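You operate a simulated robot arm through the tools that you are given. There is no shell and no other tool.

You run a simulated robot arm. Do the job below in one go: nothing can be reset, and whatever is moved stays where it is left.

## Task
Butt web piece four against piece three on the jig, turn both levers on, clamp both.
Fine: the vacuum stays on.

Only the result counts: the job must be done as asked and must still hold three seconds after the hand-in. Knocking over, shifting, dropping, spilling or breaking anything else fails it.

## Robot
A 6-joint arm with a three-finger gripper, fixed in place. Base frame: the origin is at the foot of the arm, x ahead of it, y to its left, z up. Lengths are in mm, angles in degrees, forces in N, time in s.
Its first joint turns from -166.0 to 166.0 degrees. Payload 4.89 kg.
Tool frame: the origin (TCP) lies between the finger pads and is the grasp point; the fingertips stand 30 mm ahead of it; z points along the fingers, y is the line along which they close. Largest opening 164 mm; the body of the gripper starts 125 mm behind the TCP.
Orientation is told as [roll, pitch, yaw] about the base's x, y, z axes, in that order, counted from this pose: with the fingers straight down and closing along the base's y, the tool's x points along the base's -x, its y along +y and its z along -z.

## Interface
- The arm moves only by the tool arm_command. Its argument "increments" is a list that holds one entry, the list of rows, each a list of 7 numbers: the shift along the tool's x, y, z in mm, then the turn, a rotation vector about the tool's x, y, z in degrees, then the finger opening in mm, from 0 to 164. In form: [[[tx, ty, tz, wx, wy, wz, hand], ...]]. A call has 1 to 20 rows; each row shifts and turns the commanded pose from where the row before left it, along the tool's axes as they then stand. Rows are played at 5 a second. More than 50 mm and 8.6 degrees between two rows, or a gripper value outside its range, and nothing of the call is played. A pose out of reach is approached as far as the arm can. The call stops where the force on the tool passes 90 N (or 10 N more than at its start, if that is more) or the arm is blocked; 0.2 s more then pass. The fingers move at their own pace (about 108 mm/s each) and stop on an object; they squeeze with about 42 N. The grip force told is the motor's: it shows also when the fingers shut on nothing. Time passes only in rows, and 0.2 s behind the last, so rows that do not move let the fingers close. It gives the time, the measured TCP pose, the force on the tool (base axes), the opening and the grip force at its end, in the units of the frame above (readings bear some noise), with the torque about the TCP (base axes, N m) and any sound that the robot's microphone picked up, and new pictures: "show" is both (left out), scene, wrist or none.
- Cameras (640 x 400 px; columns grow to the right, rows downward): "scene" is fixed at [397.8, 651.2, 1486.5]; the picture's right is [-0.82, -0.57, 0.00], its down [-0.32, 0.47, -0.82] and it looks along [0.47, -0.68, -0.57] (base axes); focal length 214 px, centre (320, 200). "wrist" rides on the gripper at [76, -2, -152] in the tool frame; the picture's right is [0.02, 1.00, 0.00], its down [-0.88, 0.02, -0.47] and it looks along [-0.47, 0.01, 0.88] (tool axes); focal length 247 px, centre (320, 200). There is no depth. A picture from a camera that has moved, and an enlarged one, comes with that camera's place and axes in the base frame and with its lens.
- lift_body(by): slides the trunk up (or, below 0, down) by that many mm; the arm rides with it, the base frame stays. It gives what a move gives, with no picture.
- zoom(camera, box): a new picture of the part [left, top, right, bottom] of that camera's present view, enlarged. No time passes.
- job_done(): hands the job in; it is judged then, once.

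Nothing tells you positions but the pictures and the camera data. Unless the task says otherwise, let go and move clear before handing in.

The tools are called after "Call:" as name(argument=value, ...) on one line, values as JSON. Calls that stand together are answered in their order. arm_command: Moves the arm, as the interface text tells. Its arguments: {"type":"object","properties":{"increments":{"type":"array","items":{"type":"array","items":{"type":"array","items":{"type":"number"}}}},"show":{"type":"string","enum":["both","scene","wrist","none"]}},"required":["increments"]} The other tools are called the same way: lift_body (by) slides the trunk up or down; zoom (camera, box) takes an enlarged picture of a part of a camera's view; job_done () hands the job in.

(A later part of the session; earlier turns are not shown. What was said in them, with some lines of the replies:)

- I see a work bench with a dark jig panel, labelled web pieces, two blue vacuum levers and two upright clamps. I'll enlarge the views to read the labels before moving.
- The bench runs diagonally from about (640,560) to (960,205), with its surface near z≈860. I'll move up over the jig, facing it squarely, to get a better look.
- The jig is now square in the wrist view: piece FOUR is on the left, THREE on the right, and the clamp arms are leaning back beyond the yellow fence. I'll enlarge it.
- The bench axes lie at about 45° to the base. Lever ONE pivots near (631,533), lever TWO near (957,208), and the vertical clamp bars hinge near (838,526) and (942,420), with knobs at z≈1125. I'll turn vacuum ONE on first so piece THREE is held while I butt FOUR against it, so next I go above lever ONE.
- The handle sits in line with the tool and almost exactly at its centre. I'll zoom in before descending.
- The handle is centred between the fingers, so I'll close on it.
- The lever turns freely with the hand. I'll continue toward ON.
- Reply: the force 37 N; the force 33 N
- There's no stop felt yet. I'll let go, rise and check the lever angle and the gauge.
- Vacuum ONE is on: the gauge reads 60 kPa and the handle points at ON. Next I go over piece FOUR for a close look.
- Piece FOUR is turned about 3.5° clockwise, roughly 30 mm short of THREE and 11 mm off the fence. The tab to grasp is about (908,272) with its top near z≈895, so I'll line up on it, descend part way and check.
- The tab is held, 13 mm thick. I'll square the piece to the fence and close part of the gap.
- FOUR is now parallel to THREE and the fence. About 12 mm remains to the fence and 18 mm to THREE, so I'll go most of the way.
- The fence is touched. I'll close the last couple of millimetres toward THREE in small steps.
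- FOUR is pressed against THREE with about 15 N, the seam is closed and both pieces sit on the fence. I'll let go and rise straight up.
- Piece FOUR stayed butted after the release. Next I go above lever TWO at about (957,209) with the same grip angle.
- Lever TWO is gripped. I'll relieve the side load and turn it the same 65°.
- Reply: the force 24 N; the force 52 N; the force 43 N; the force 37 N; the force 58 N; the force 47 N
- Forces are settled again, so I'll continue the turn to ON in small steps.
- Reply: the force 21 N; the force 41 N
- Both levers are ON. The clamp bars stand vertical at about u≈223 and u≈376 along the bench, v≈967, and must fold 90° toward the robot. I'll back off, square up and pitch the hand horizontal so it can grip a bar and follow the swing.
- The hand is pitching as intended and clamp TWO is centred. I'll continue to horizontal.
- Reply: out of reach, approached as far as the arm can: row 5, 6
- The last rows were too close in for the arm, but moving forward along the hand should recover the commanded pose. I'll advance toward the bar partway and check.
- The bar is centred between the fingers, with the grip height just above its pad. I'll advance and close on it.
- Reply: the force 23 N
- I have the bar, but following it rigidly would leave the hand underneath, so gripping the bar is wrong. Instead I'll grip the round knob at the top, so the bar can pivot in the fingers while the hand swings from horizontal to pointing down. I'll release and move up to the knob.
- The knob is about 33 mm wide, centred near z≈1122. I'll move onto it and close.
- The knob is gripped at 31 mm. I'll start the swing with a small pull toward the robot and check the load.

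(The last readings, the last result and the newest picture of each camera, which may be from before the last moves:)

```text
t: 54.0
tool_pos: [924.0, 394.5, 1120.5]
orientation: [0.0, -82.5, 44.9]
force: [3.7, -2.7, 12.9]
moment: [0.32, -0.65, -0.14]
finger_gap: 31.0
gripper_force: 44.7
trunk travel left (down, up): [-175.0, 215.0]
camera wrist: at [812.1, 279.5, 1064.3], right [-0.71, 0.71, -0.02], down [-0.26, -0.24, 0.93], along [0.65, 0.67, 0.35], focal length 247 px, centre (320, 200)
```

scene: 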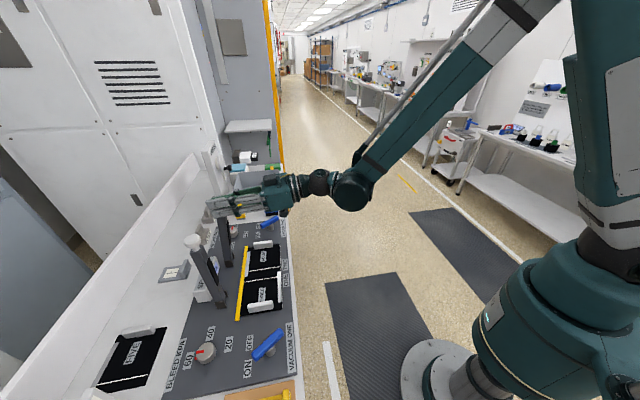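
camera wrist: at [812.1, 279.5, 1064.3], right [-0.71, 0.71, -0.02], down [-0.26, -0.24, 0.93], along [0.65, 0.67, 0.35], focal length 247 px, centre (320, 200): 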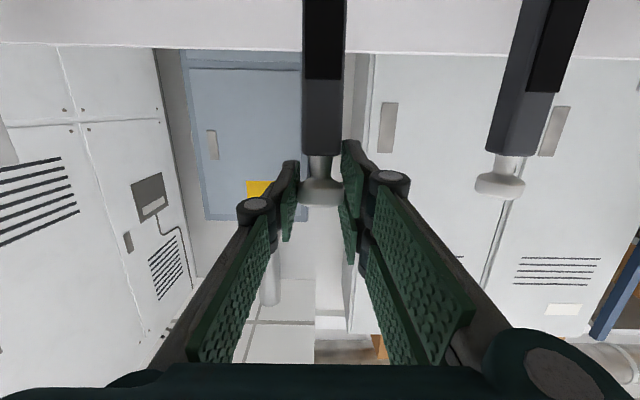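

Call:
arm_command(increments=[[[9.2, 0, -30.1, 0, 7.5, 0, 15], [17.7, 0, -26.4, 0, 7.5, 0, 15], [0, 0, 0, 0, 0, 0, 15]]], show="wrist")

```text
t: 54.8
tool_pos: [880.0, 351.5, 1104.5]
orientation: [-0.1, -67.5, 44.9]
force: [1.4, -6.0, 15.6]
moment: [0.57, -0.71, -0.01]
finger_gap: 31.2
gripper_force: 45.4
trunk travel left (down, up): [-175.0, 215.0]
camera wrist: at [762.0, 229.4, 1092.2], right [-0.71, 0.7, -0.02], down [-0.08, -0.06, 0.99], along [0.7, 0.71, 0.1], focal length 247 px, centre (320, 200)
```

wrist: 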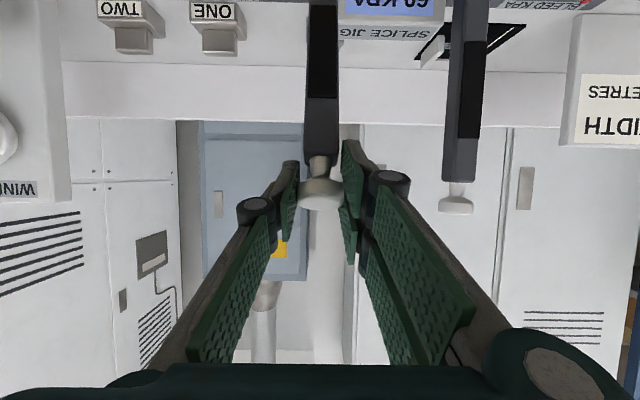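

Call:
arm_command(increments=[[[23.2, 0, -20.9, 0, 7.5, 0, 15], [28.5, 0, -14.1, 0, 7.5, 0, 15], [31.2, 0, -6.2, 0, 7.5, 0, 15], [0, 0, 0, 0, 0, 0, 15]]])

```text
t: 55.8
tool_pos: [825.2, 295.4, 1050.7]
orientation: [0.1, -44.9, 45.0]
force: [7.7, -3.3, 1.3]
moment: [0.45, -0.47, -0.14]
finger_gap: 31.3
gripper_force: 45.5
trunk travel left (down, up): [-175.0, 215.0]
camera wrist: at [712.6, 180.2, 1104.6], right [-0.72, 0.7, -0.02], down [0.19, 0.22, 0.96], along [0.67, 0.68, -0.29], focal length 247 px, centre (320, 200)
```

scene: 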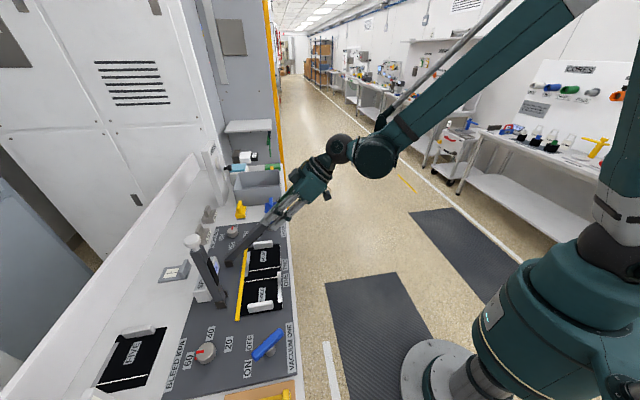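
wrist: 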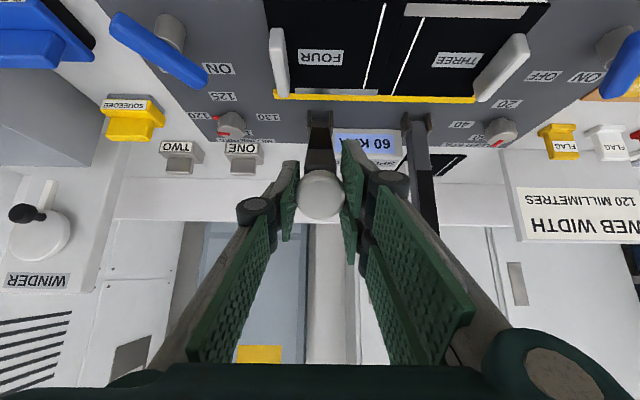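

Call:
arm_command(increments=[[[31.7, 0, 2.1, 0, 7.5, 0, 15], [30.1, 0, 10.2, 0, 7.5, 0, 15], [26.4, 0, 17.65, 0, 7.5, 0, 15], [0, 0, 0, 0, 0, 0, 15]]])

```text
t: 56.8
tool_pos: [789.4, 258.5, 972.1]
orientation: [0.0, -22.4, 45.0]
force: [12.2, 5.3, -2.0]
moment: [0.43, -0.66, -0.14]
finger_gap: 31.0
gripper_force: 45.0
trunk travel left (down, up): [-175.0, 215.0]
camera wrist: at [699.9, 167.3, 1084.4], right [-0.72, 0.69, -0.01], down [0.43, 0.46, 0.77], along [0.54, 0.55, -0.63], focal length 247 px, centre (320, 200)
```

scene: 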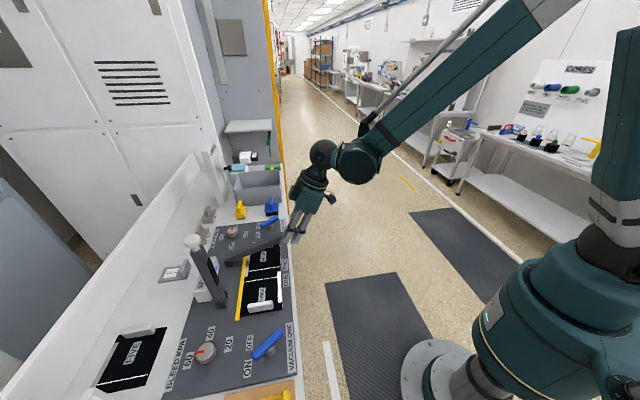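
wrist: 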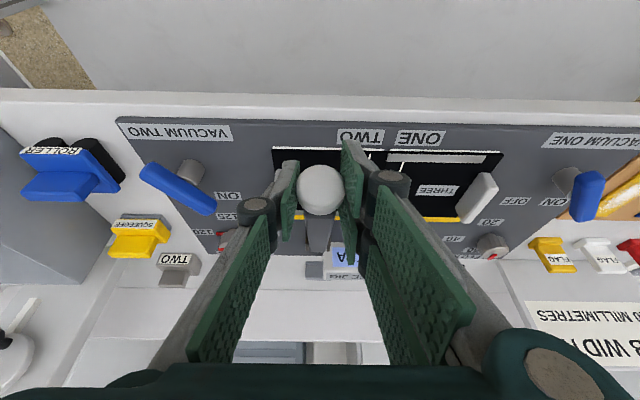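

The bar is following smoothly with little load. Before the last part I'll bring it closer and check how the fingertips clear the bench edge.

Call:
arm_command(increments=[[[19.9, 0, 23.9, 0, 8.2, 0, 15], [0, 0, 0, 0, 0, 0, 15]]])

Call:
zoom(camera="scene", box=[220, 200, 320, 280])

Call:
zoom(camera="wrist", box=[220, 60, 420, 260])

```text
t: 57.4
tool_pos: [783.5, 252.4, 942.6]
orientation: [-0.1, -14.3, 45.0]
force: [7.2, 10.4, 0.2]
moment: [0.47, -0.59, -0.25]
finger_gap: 31.0
gripper_force: 45.3
trunk travel left (down, up): [-175.0, 215.0]
camera wrist: at [705.7, 172.8, 1071.3], right [-0.72, 0.69, -0.01], down [0.51, 0.53, 0.68], along [0.47, 0.48, -0.74], focal length 247 px, centre (320, 200)
```

scene: 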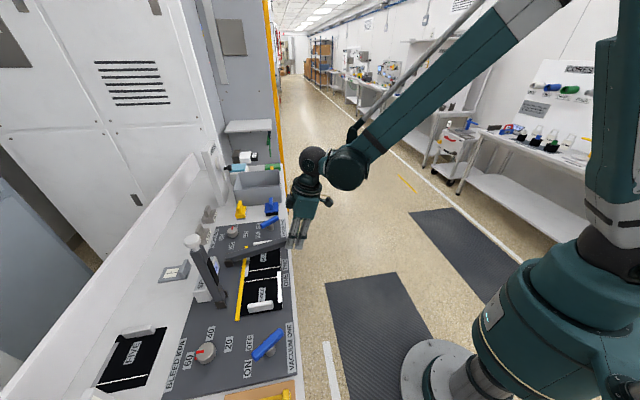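
wrist: 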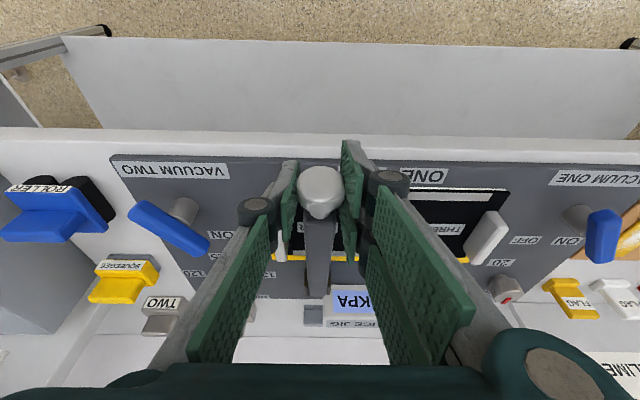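

```text
5.00 times, centred on (270, 240) of scene
camera zoom: at [397.8, 651.2, 1486.5], right [-0.82, -0.57, 0.0], down [-0.32, 0.47, -0.82], along [0.47, -0.68, -0.57], focal length 1072 px, centre (570, 0)
```

zoom: 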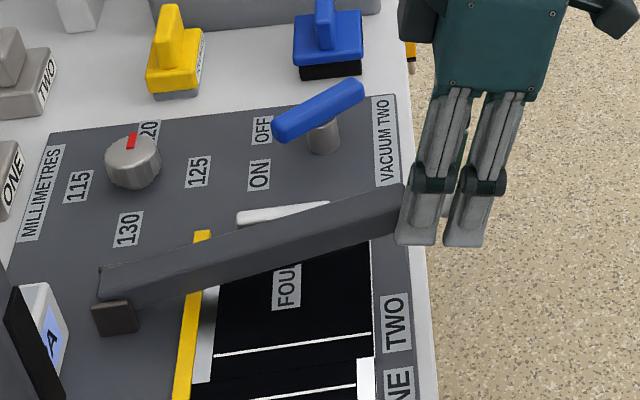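

```text
2.00 times, centred on (320, 160) of wrist
camera zoom: at [705.7, 172.8, 1071.3], right [-0.72, 0.69, -0.01], down [0.51, 0.53, 0.68], along [0.47, 0.48, -0.74], focal length 494 px, centre (320, 280)
```

zoom: 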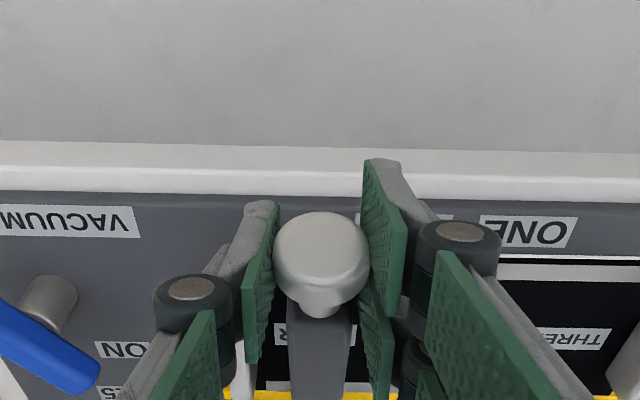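

Call:
arm_command(increments=[[[8.9, 0, 18.9, 0, 6, 0, 15], [5.8, 0, 20.4, 0, 6, 0, 15], [0, 0, 0, 0, 0, 0, 15]]])

Call:
zoom(camera="scene", box=[220, 200, 320, 280])

```text
t: 58.2
tool_pos: [779.6, 247.8, 900.8]
orientation: [0.0, -2.2, 45.0]
force: [8.0, 14.3, -0.7]
moment: [0.3, -0.24, -0.3]
finger_gap: 30.8
gripper_force: 44.8
trunk travel left (down, up): [-175.0, 215.0]
camera wrist: at [721.4, 188.4, 1050.2], right [-0.72, 0.69, 0.0], down [0.6, 0.62, 0.51], along [0.35, 0.37, -0.86], focal length 247 px, centre (320, 200)
```

scene: 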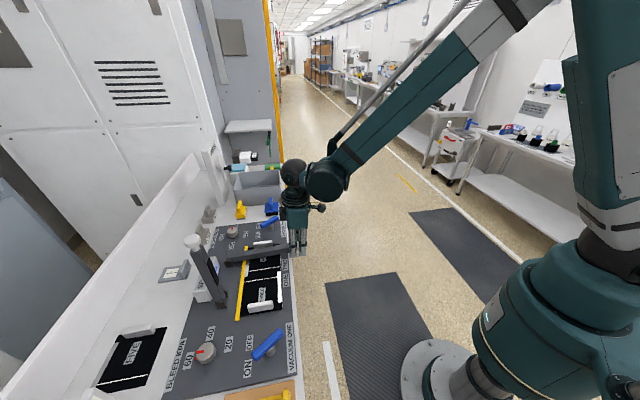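
wrist: 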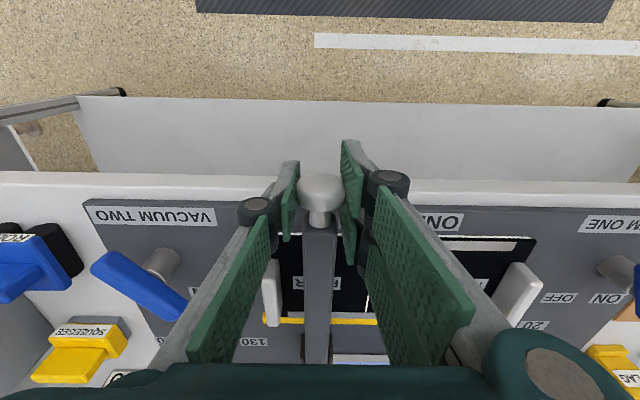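

```text
5.00 times, centred on (270, 240) of scene
camera zoom: at [397.8, 651.2, 1486.5], right [-0.82, -0.57, 0.0], down [-0.32, 0.47, -0.82], along [0.47, -0.68, -0.57], focal length 1072 px, centre (570, 0)
```

zoom: 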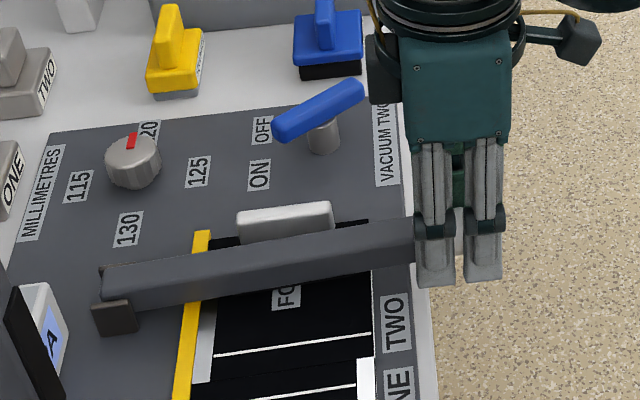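

Call:
arm_command(increments=[[[0, 0, 5, 0, 1.2, 0, 15], [0, 0, 5, 0, 1, 0, 15], [0, 0, 0, 0, 0, 0, 15]]], show="none")

```text
t: 59.0
tool_pos: [779.0, 247.6, 892.2]
orientation: [-0.1, 0.0, 45.0]
force: [10.2, 4.4, 0.7]
moment: [0.34, -0.68, -0.3]
finger_gap: 30.4
gripper_force: 45.2
trunk travel left (down, up): [-175.0, 215.0]
```

Call:
arm_command(increments=[[[0, 0, 3, 0, 0, 0, 15], [0, 0, 3, 0, 0, 0, 15], [0, 0, 0, 0, 0, 0, 15]]], show="none")

Call:
zoom(camera="scene", box=[220, 200, 320, 280])

```text
t: 59.8
tool_pos: [778.0, 247.9, 885.6]
orientation: [0.0, -0.1, 45.1]
force: [8.1, 6.0, 17.0]
moment: [0.35, -0.39, -0.38]
finger_gap: 30.7
gripper_force: 44.4
trunk travel left (down, up): [-175.0, 215.0]
```

```text
5.00 times, centred on (270, 240) of scene
camera zoom: at [397.8, 651.2, 1486.5], right [-0.82, -0.57, 0.0], down [-0.32, 0.47, -0.82], along [0.47, -0.68, -0.57], focal length 1072 px, centre (570, 0)
```

zoom: 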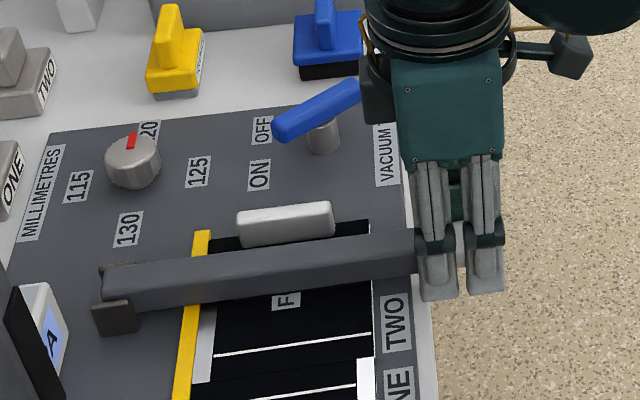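

Contact has begun, with an upward force of 17 N. I'll press a little more to seat the clamp.

Call:
arm_command(increments=[[[0, 0, 1.5, 0, 0, 0, 15], [0, 0, 0, 0, 0, 0, 15]]], show="none")

Call:
arm_command(increments=[[[0, 0, 1.5, 0, 0, 0, 15], [0, 0, 0, 0, 0, 0, 15]]], show="wrist")

```text
t: 60.4
tool_pos: [777.5, 247.4, 885.4]
orientation: [0.0, -0.1, 45.0]
force: [15.0, 9.0, 33.3]
moment: [0.04, -0.04, -0.41]
finger_gap: 30.5
gripper_force: 45.0
trunk travel left (down, up): [-175.0, 215.0]
```

```text
t: 61.0
tool_pos: [777.5, 246.3, 883.9]
orientation: [0.0, -0.1, 45.0]
force: [11.7, 6.2, 29.0]
moment: [-0.08, -0.02, -0.38]
finger_gap: 30.6
gripper_force: 44.9
trunk travel left (down, up): [-175.0, 215.0]
camera wrist: at [724.8, 192.0, 1035.8], right [-0.72, 0.69, 0.0], down [0.61, 0.64, 0.48], along [0.33, 0.34, -0.88], focal length 247 px, centre (320, 200)
```

wrist: 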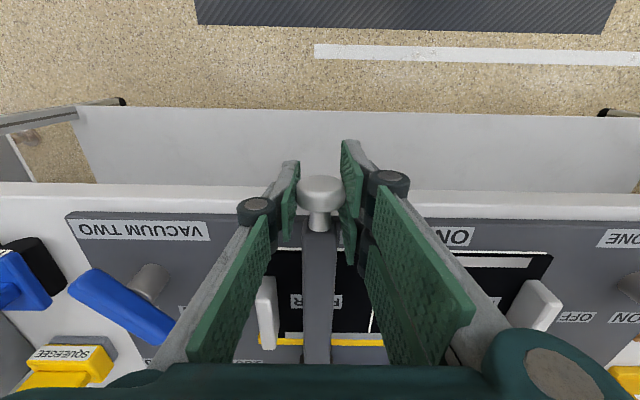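

It's seated: the load stays near 30 N while the pads slip. I'll release and rise to check the clamp.

Call:
arm_command(increments=[[[0, 0, -1, 0, 0, 0, 50], [0, 0, 0, 0, 0, 0, 80], [0, 0, -30, 0, 0, 0, 80], [0, 0, -45, 0, 0, 0, 80], [0, 0, -45, 0, 0, 0, 80], [0, 0, -45, 0, 0, 0, 80], [0, 0, 0, 0, 0, 0, 80]]])

Call:
zoom(camera="scene", box=[200, 200, 320, 310])

Call:
zoom(camera="wrist", box=[160, 120, 480, 320])

```text
t: 62.6
tool_pos: [776.7, 247.8, 1050.1]
orientation: [0.0, 0.0, 45.1]
force: [-0.7, -0.3, 0.5]
moment: [0.02, -0.11, -0.01]
finger_gap: 79.9
gripper_force: 0.1
trunk travel left (down, up): [-175.0, 215.0]
camera wrist: at [723.1, 192.9, 1202.3], right [-0.72, 0.69, 0.0], down [0.61, 0.64, 0.48], along [0.33, 0.34, -0.88], focal length 247 px, centre (320, 200)
```

scene: 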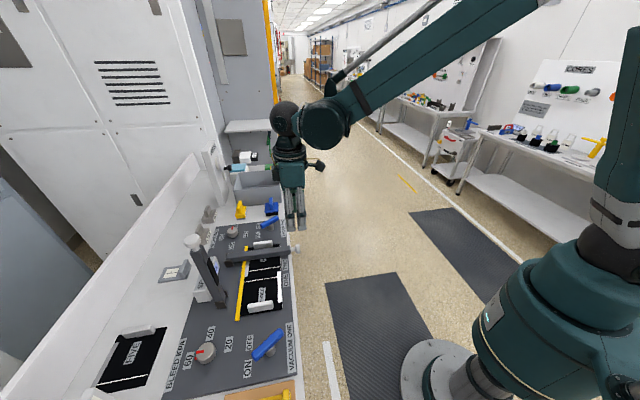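
wrist: 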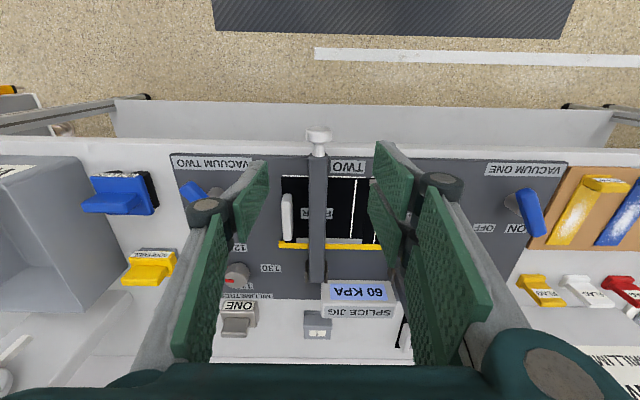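

```text
3.64 times, centred on (260, 255) of scene
camera zoom: at [397.8, 651.2, 1486.5], right [-0.82, -0.57, 0.0], down [-0.32, 0.47, -0.82], along [0.47, -0.68, -0.57], focal length 780 px, centre (538, 0)
```

zoom: 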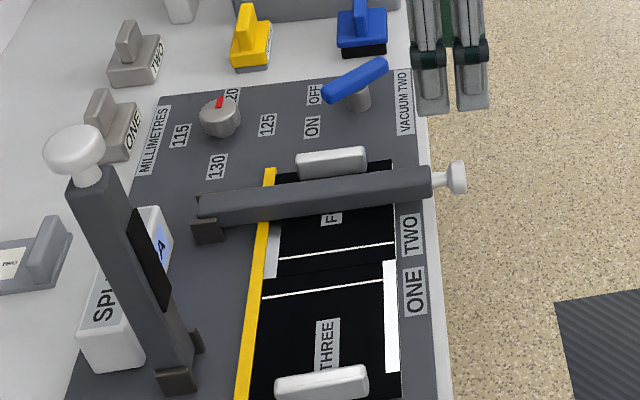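

```text
2.00 times, centred on (320, 220) of wrist
camera zoom: at [723.1, 192.9, 1202.3], right [-0.72, 0.69, 0.0], down [0.61, 0.64, 0.48], along [0.33, 0.34, -0.88], focal length 494 px, centre (320, 160)
```

zoom: 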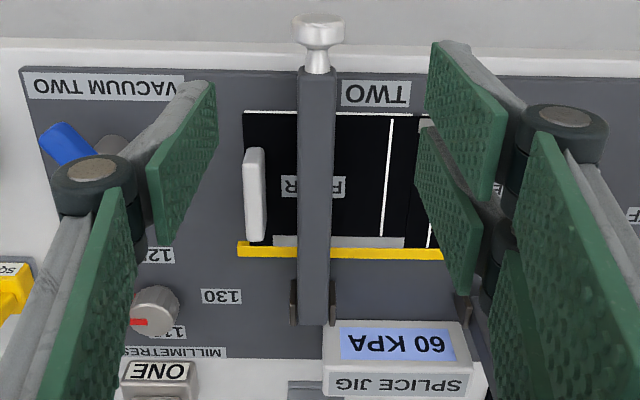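

Clamp TWO is down on piece FOUR. I'll do the same for clamp ONE: shift along the bench, then pitch the hand horizontal in front of its knob.

Call:
arm_command(increments=[[[-21.2, 29.4, -14.4, 0, 0, 0, 80], [-21.2, 29.4, -14.4, 0, 0, 0, 80], [-21.2, 29.4, -14.4, 0, 0, 0, 80], [-21.2, 29.4, -14.4, 0, 0, 0, 80], [-21.2, 29.4, -14.4, 0, 0, 0, 80], [0, 0, 0, 0, -8.2, 0, 80], [0, 0, 0, 0, -8.2, 0, 80], [0, 0, 0, 0, -8.2, 0, 80], [0, 0, 0, 0, -8.2, 0, 80], [0, 0, 0, 0, -8.2, 0, 80], [0, 0, 0, 0, -8.2, 0, 80], [0, 0, 0, 0, 0, 0, 80]]])

```text
t: 65.2
tool_pos: [749.2, 424.2, 1121.1]
orientation: [0.0, -49.4, 45.0]
force: [-0.4, -0.1, 1.5]
moment: [0.03, -0.02, -0.02]
finger_gap: 80.0
gripper_force: 0.0
trunk travel left (down, up): [-175.0, 215.0]
camera wrist: at [632.8, 307.6, 1162.8], right [-0.72, 0.7, -0.02], down [0.14, 0.16, 0.98], along [0.68, 0.7, -0.21], focal length 247 px, centre (320, 200)
```

scene: 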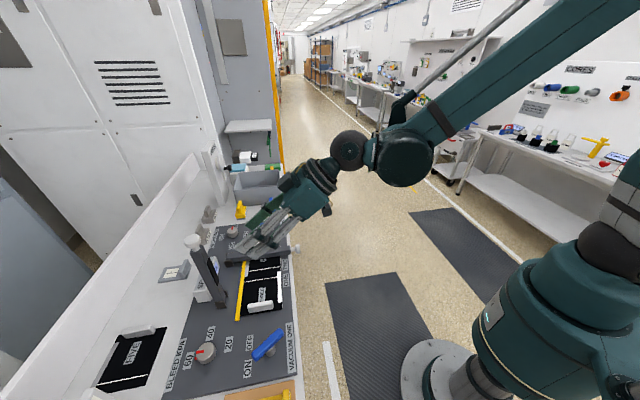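
wrist: 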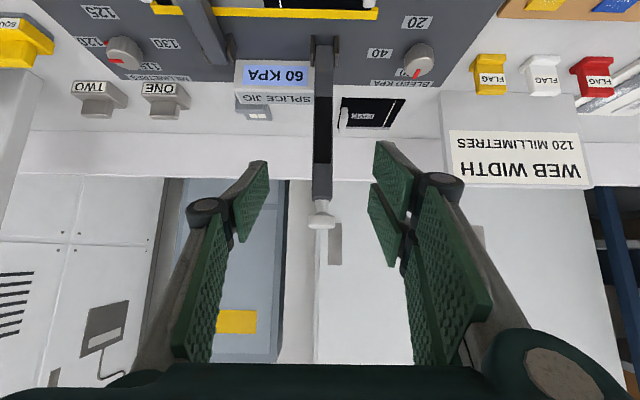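

Call:
arm_command(increments=[[[0, 0, 4, 0, -8.1, 0, 80], [0, 0, 4, 0, -8.1, 0, 80], [0, 0, 4, 0, -8.1, 0, 80], [0, 0, 4, 0, -8.1, 0, 80], [0, 0, 4, 0, -8.1, 0, 80], [0, 0, 0, 0, 0, 0, 80]]])

Call:
zoom(camera="wrist", box=[220, 60, 420, 260])

```text
t: 66.6
tool_pos: [761.7, 437.6, 1114.2]
orientation: [-8.1, -89.7, 52.9]
force: [0.5, 0.7, -0.3]
moment: [0.04, -0.06, 0.05]
finger_gap: 79.9
gripper_force: 0.0
trunk travel left (down, up): [-175.0, 215.0]
camera wrist: at [655.0, 329.4, 1037.0], right [-0.71, 0.71, -0.02], down [-0.35, -0.32, 0.88], along [0.62, 0.63, 0.47], focal length 247 px, centre (320, 200)
```

scene: 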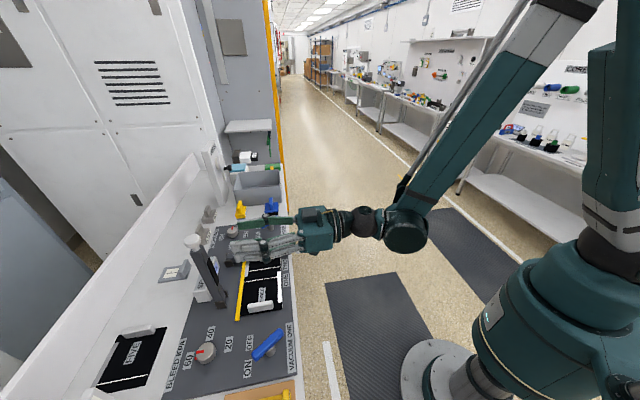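
wrist: 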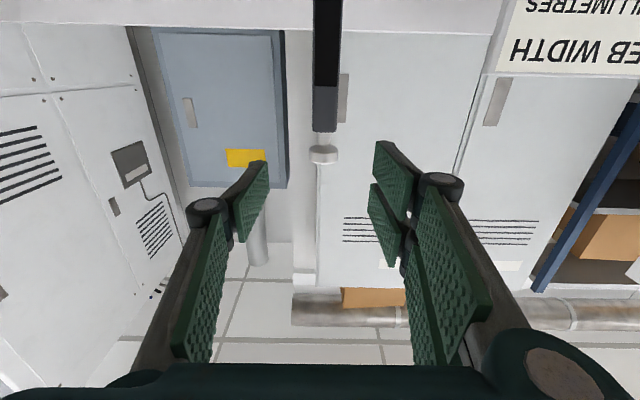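

```text
2.00 times, centred on (320, 160) of wrist
camera zoom: at [655.0, 329.4, 1037.0], right [-0.71, 0.71, -0.02], down [-0.35, -0.32, 0.88], along [0.62, 0.63, 0.47], focal length 494 px, centre (320, 280)
```

zoom: 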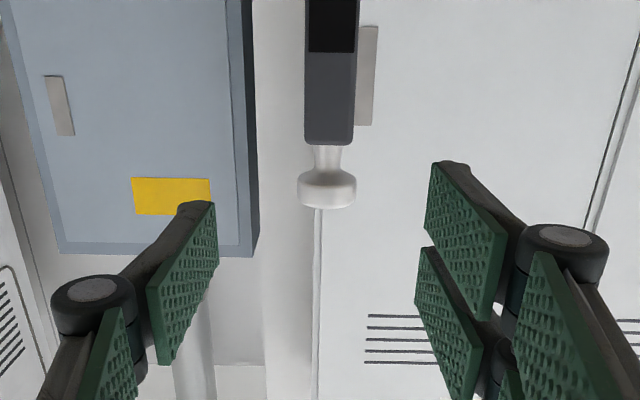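

Call:
arm_command(increments=[[[-4, 1.8, 35, 0, 0, 0, 80], [-4, 1.9, 35, 0, 0, 0, 80], [0, 0, 34, 0, 0, 0, 80], [0, 0, 0, 0, 0, 0, 80]]], show="wrist")

Call:
zoom(camera="wrist", box=[220, 60, 420, 260])

Call:
zoom(camera="scene", box=[150, 190, 310, 310])

```text
t: 67.6
tool_pos: [830.8, 514.5, 1119.3]
orientation: [-4.6, -89.8, 49.6]
force: [0.5, -0.1, -0.6]
moment: [0.03, -0.02, 0.0]
finger_gap: 80.1
gripper_force: 0.1
trunk travel left (down, up): [-175.0, 215.0]
camera wrist: at [724.5, 405.7, 1044.2], right [-0.71, 0.71, -0.02], down [-0.35, -0.32, 0.88], along [0.62, 0.63, 0.47], focal length 247 px, centre (320, 200)
```

wrist: 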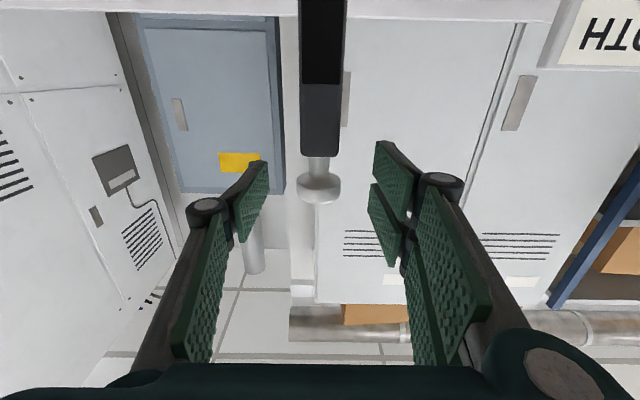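

```text
2.00 times, centred on (320, 160) of wrist
camera zoom: at [724.5, 405.7, 1044.2], right [-0.71, 0.71, -0.02], down [-0.35, -0.32, 0.88], along [0.62, 0.63, 0.47], focal length 494 px, centre (320, 280)
```

zoom: 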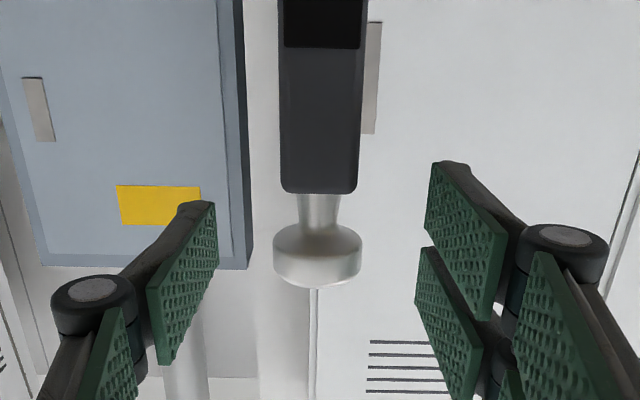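

```text
3.33 times, centred on (230, 250) of scene
camera zoom: at [397.8, 651.2, 1486.5], right [-0.82, -0.57, 0.0], down [-0.32, 0.47, -0.82], along [0.47, -0.68, -0.57], focal length 715 px, centre (620, 33)
```

zoom: 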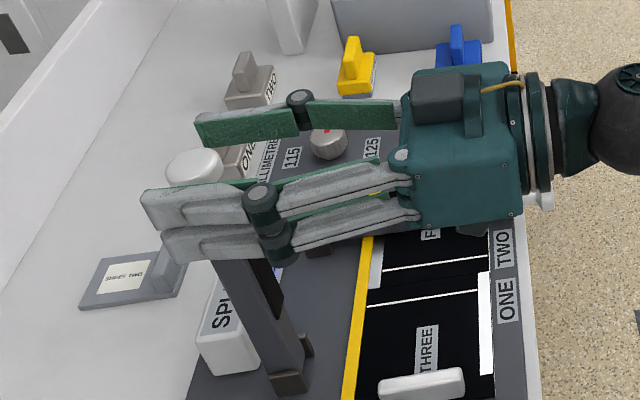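

Call:
arm_command(increments=[[[0.5, -1.2, 13, 0, 0, 0, 70], [0, 0, 0, 0, 0, 0, 55], [0, 0, 0, 0, 0, 0, 40], [0, 0, 0, 0, 0, 0, 15], [0, 0, 0, 0, 0, 0, 15]]], show="wrist")

Call:
zoom(camera="wrist", box=[220, 60, 420, 260])

```text
t: 68.8
tool_pos: [839.5, 521.5, 1121.1]
orientation: [-6.3, -89.8, 51.2]
force: [-0.5, 0.8, 1.2]
moment: [-0.08, -0.09, 0.0]
finger_gap: 31.0
gripper_force: 45.3
trunk travel left (down, up): [-175.0, 215.0]
camera wrist: at [734.5, 413.8, 1044.5], right [-0.71, 0.71, -0.02], down [-0.35, -0.32, 0.88], along [0.62, 0.63, 0.47], focal length 247 px, centre (320, 200)
```

wrist: 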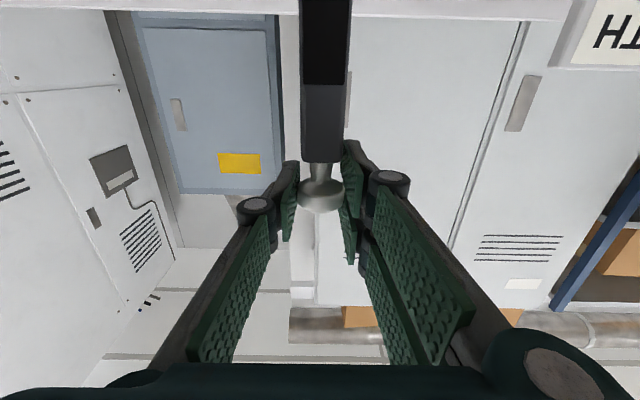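

```text
2.00 times, centred on (320, 160) of wrist
camera zoom: at [734.5, 413.8, 1044.5], right [-0.71, 0.71, -0.02], down [-0.35, -0.32, 0.88], along [0.62, 0.63, 0.47], focal length 494 px, centre (320, 280)
```

zoom: 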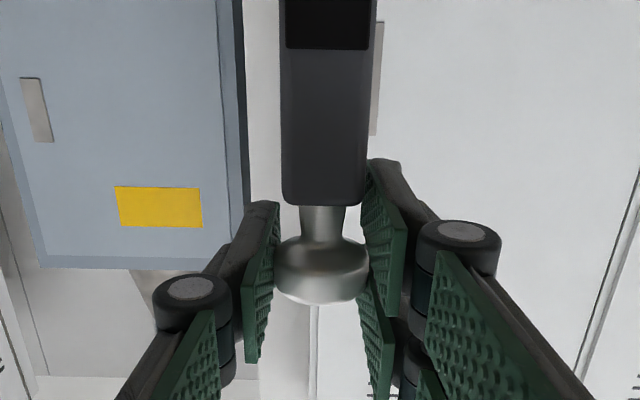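

The grip matches the one on clamp TWO, so I'll repeat the same swing.

Call:
arm_command(increments=[[[0.5, 0, -16, 0, 3.75, 0, 15], [2.2, 0, -15.8, 0, 3.75, 0, 15], [9.2, 0, -30.1, 0, 7.5, 0, 15], [17.7, 0, -26.4, 0, 7.5, 0, 15], [0, 0, 0, 0, 0, 0, 15]]], show="scene")

```text
t: 70.0
tool_pos: [775.1, 455.1, 1102.6]
orientation: [0.0, -67.3, 45.0]
force: [-9.4, 5.7, 17.2]
moment: [0.85, -0.67, -0.05]
finger_gap: 31.4
gripper_force: 45.2
trunk travel left (down, up): [-175.0, 215.0]
```

scene: 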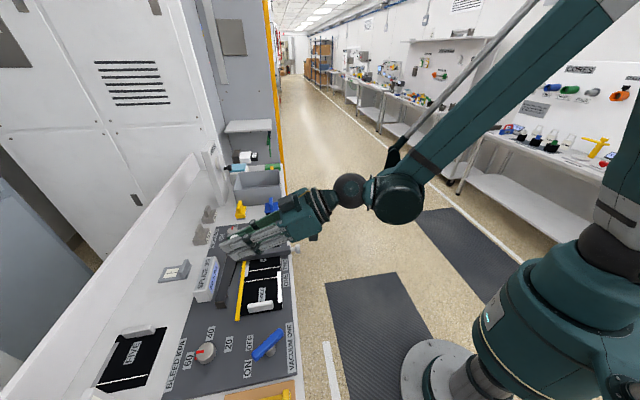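

Call:
arm_command(increments=[[[23.2, 0.3, -20.9, 0, 7.5, 0, 15], [28.5, 0.3, -14.1, 0, 7.5, 0, 15], [31.2, 0, -6.2, 0, 7.5, 0, 15], [0, 0, 0, 0, 0, 0, 15]]], show="scene")

```text
t: 71.0
tool_pos: [720.6, 401.8, 1051.5]
orientation: [-0.1, -44.7, 45.0]
force: [-16.7, 27.3, -2.6]
moment: [0.72, -0.61, 0.06]
finger_gap: 31.4
gripper_force: 45.2
trunk travel left (down, up): [-175.0, 215.0]
```

scene: 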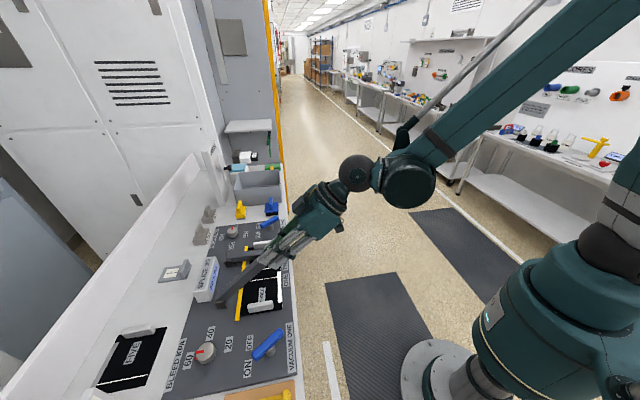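

There's a sideways load of about 31 N, so I'll shift along the closing axis to relieve it as I continue.

Call:
arm_command(increments=[[[0, 1.2, 0, 0, 0, 0, 15], [31.7, 0.2, 2.1, 0, 7.5, 0, 15], [0, 0, 0, 0, 0, 0, 15]]], show="none")

```text
t: 71.8
tool_pos: [704.1, 387.4, 1027.1]
orientation: [-0.1, -37.3, 45.1]
force: [0.1, 8.7, 0.7]
moment: [0.63, -0.89, -0.05]
finger_gap: 31.3
gripper_force: 45.5
trunk travel left (down, up): [-175.0, 215.0]
```

Call:
arm_command(increments=[[[30.1, 0.3, 10.2, 0, 7.5, 0, 15], [26.4, 0.3, 17.65, 0, 7.5, 0, 15], [0, 0, 0, 0, 0, 0, 15]]], show="none")

```text
t: 72.6
tool_pos: [683.3, 364.8, 971.7]
orientation: [0.0, -22.3, 45.0]
force: [10.6, 16.4, -5.1]
moment: [0.46, -0.63, -0.08]
finger_gap: 31.2
gripper_force: 45.3
trunk travel left (down, up): [-175.0, 215.0]
```

Call:
arm_command(increments=[[[19.2, 0.2, 23.9, 0, 8.2, 0, 15], [8.5, 0, 18.9, 0, 6, 0, 15], [0, 0, 0, 0, 0, 0, 15]]], show="both")

```text
t: 73.4
tool_pos: [673.9, 355.2, 922.7]
orientation: [-0.1, -7.9, 44.8]
force: [14.5, -6.8, -1.0]
moment: [-0.04, -0.18, -0.37]
finger_gap: 31.0
gripper_force: 45.5
trunk travel left (down, up): [-175.0, 215.0]
camera wrist: at [606.5, 286.1, 1062.9], right [-0.72, 0.69, 0.0], down [0.56, 0.58, 0.59], along [0.41, 0.42, -0.81], focal length 247 px, centre (320, 200)
```

scene: 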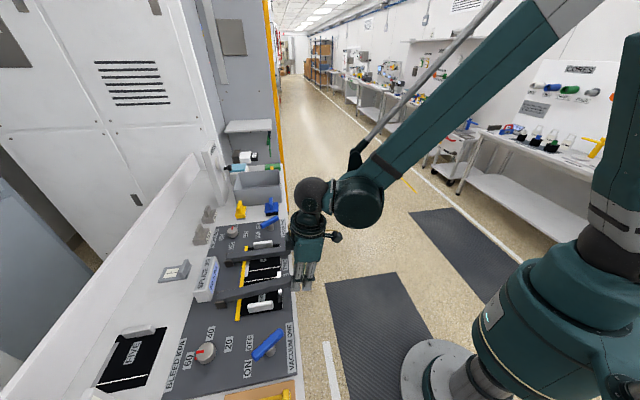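
wrist: 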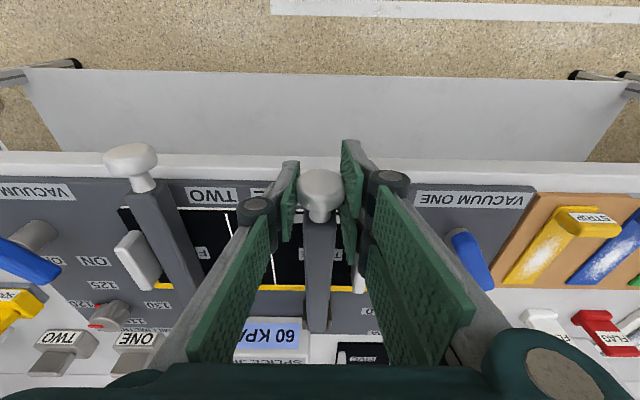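

Call:
arm_command(increments=[[[5.3, -0.6, 20.4, 0, 6, 0, 15], [0, 0, 5, 0, 1.5, 0, 15], [0, 0, 5, 0, 0.5, 0, 15], [0, 0, 0, 0, 0, 0, 15]]], show="none")

```text
t: 74.4
tool_pos: [673.0, 353.1, 891.9]
orientation: [0.0, -0.1, 45.0]
force: [9.9, -12.8, -0.2]
moment: [0.15, -0.24, -0.26]
finger_gap: 30.6
gripper_force: 44.9
trunk travel left (down, up): [-175.0, 215.0]
```

Call:
arm_command(increments=[[[0, -0.7, 3, 0, 0, 0, 15], [0, 0, 3, 0, 0, 0, 15], [0, 0, 1.5, 0, 0, 0, 15], [0, 0, 0, 0, 0, 0, 15]]], show="none")

```text
t: 75.4
tool_pos: [672.8, 352.4, 886.5]
orientation: [-0.1, -0.3, 44.9]
force: [10.4, -14.1, 31.6]
moment: [0.02, -0.18, -0.21]
finger_gap: 30.6
gripper_force: 44.9
trunk travel left (down, up): [-175.0, 215.0]
```

Clamp ONE has landed with about 32 N. I'll press a touch more, then release and rise.

Call:
arm_command(increments=[[[0, -0.5, 1.5, 0, 0, 0, 15], [0, 0, 0, 0, 0, 0, 15], [0, 0, -1, 0, 0, 0, 50], [0, 0, 0, 0, 0, 0, 80], [0, 0, -30, 0, 0, 0, 80], [0, 0, -45, 0, 0, 0, 80], [0, 0, -45, 0, 0, 0, 80], [0, 0, -45, 0, 0, 0, 80], [0, 0, -45, 0, 0, 0, 80], [20, 0, -40, 0, 0, 0, 80], [0, 0, 0, 0, 0, 0, 80]]])

Call:
zoom(camera="scene", box=[190, 200, 320, 320])

Call:
zoom(camera="wrist", box=[160, 100, 480, 300])

```text
t: 77.8
tool_pos: [654.5, 336.9, 1135.0]
orientation: [0.0, -0.1, 45.1]
force: [-0.8, 0.5, 0.2]
moment: [0.04, -0.08, 0.0]
finger_gap: 80.1
gripper_force: 0.1
trunk travel left (down, up): [-175.0, 215.0]
camera wrist: at [601.1, 282.5, 1287.1], right [-0.72, 0.69, 0.0], down [0.61, 0.64, 0.48], along [0.33, 0.34, -0.88], focal length 247 px, centre (320, 200)
```

scene: 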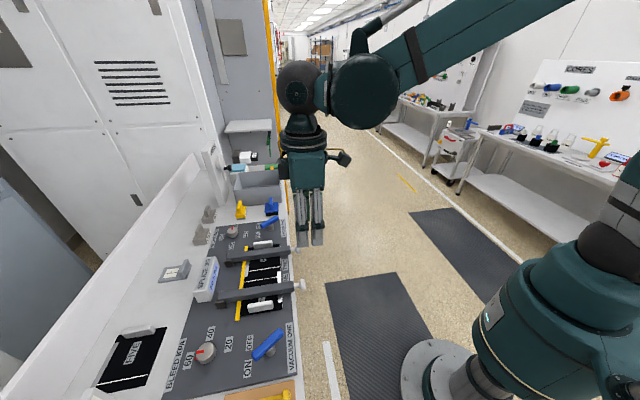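
wrist: 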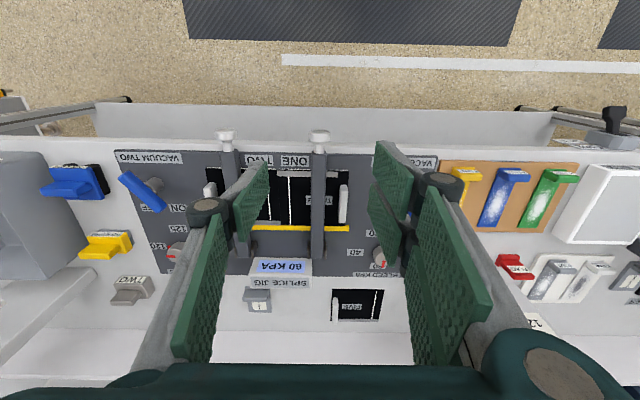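

```text
3.33 times, centred on (255, 260) of scene
camera zoom: at [397.8, 651.2, 1486.5], right [-0.82, -0.57, 0.0], down [-0.32, 0.47, -0.82], along [0.47, -0.68, -0.57], focal length 715 px, centre (537, 0)
```

zoom: 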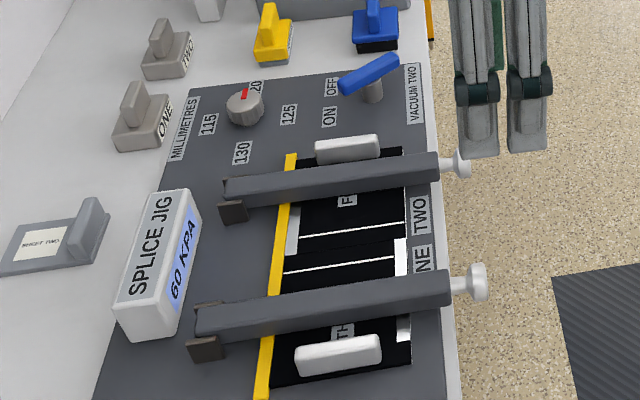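

```text
2.00 times, centred on (320, 200) of wrist
camera zoom: at [601.1, 282.5, 1287.1], right [-0.72, 0.69, 0.0], down [0.61, 0.64, 0.48], along [0.33, 0.34, -0.88], focal length 494 px, centre (320, 200)
```

zoom: 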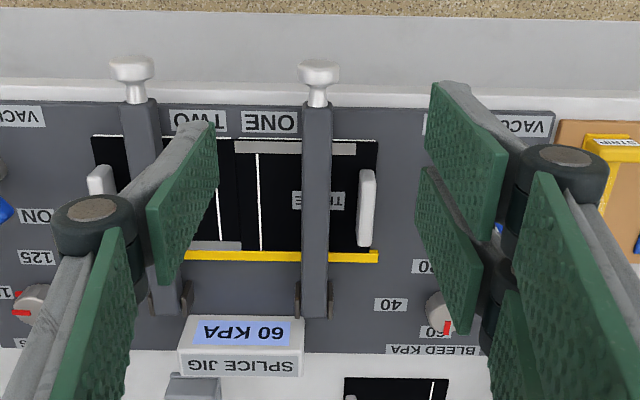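

Call:
zoom(camera="scene", box=[240, 245, 290, 295])

Call:
zoom(camera="wrist", box=[250, 150, 330, 240])

Call:
zoom(camera="scene", box=[225, 230, 310, 310])

```text
8.00 times, centred on (265, 270) of scene
camera zoom: at [397.8, 651.2, 1486.5], right [-0.82, -0.57, 0.0], down [-0.32, 0.47, -0.82], along [0.47, -0.68, -0.57], focal length 1716 px, centre (760, -360)
```

zoom: 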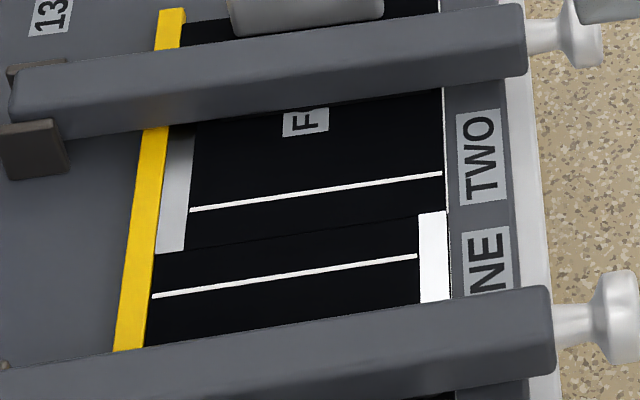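

```text
4.44 times, centred on (290, 195) of wrist
camera zoom: at [601.1, 282.5, 1287.1], right [-0.72, 0.69, 0.0], down [0.61, 0.64, 0.48], along [0.33, 0.34, -0.88], focal length 1098 px, centre (453, 222)
```

zoom: 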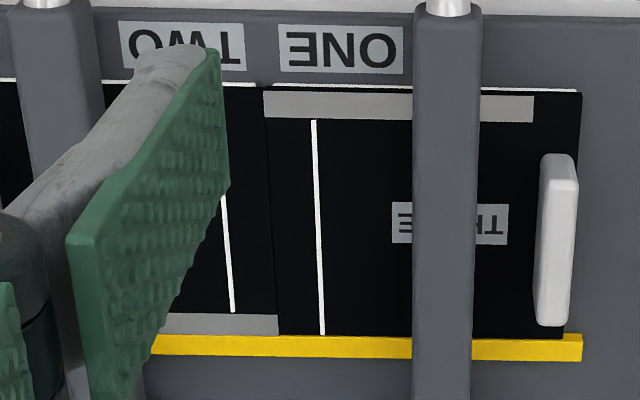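

```text
5.00 times, centred on (268, 270) of scene
camera zoom: at [397.8, 651.2, 1486.5], right [-0.82, -0.57, 0.0], down [-0.32, 0.47, -0.82], along [0.47, -0.68, -0.57], focal length 1072 px, centre (582, -150)
```

zoom: 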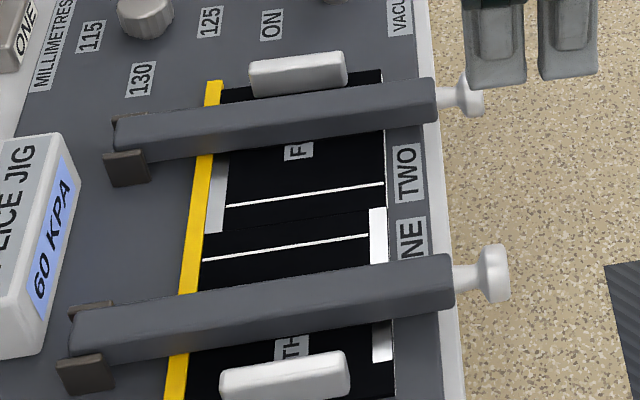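

FOUR is butted against THREE along the fence with no gap I can see. Both levers point to ON, the gauge reads 60 kPa, both clamp bars lie across the pieces, and the hand is clear above. I'm handing it in.

Call:
job_done()

```text
The job is handed in.
```

I butted web piece four against piece three on the jig, turned both vacuum levers on and put both clamps down. I then handed the job in; no verdict came back.

- **Pieces:** Four sits against the fence and against three, with no gap visible at the seam in the last close-up pictures.
- **Vacuum:** Both levers point to ON and the gauge reads 60 kPa. I left the vacuum on, as you allowed.
- **Clamps:** Both bars lie across the pieces. Each was pressed down to about 30 N before I let go.

I didn't touch the width or bleed dials. I saw nothing else on the bench moved, and the arm was clear above the jig at hand-in.
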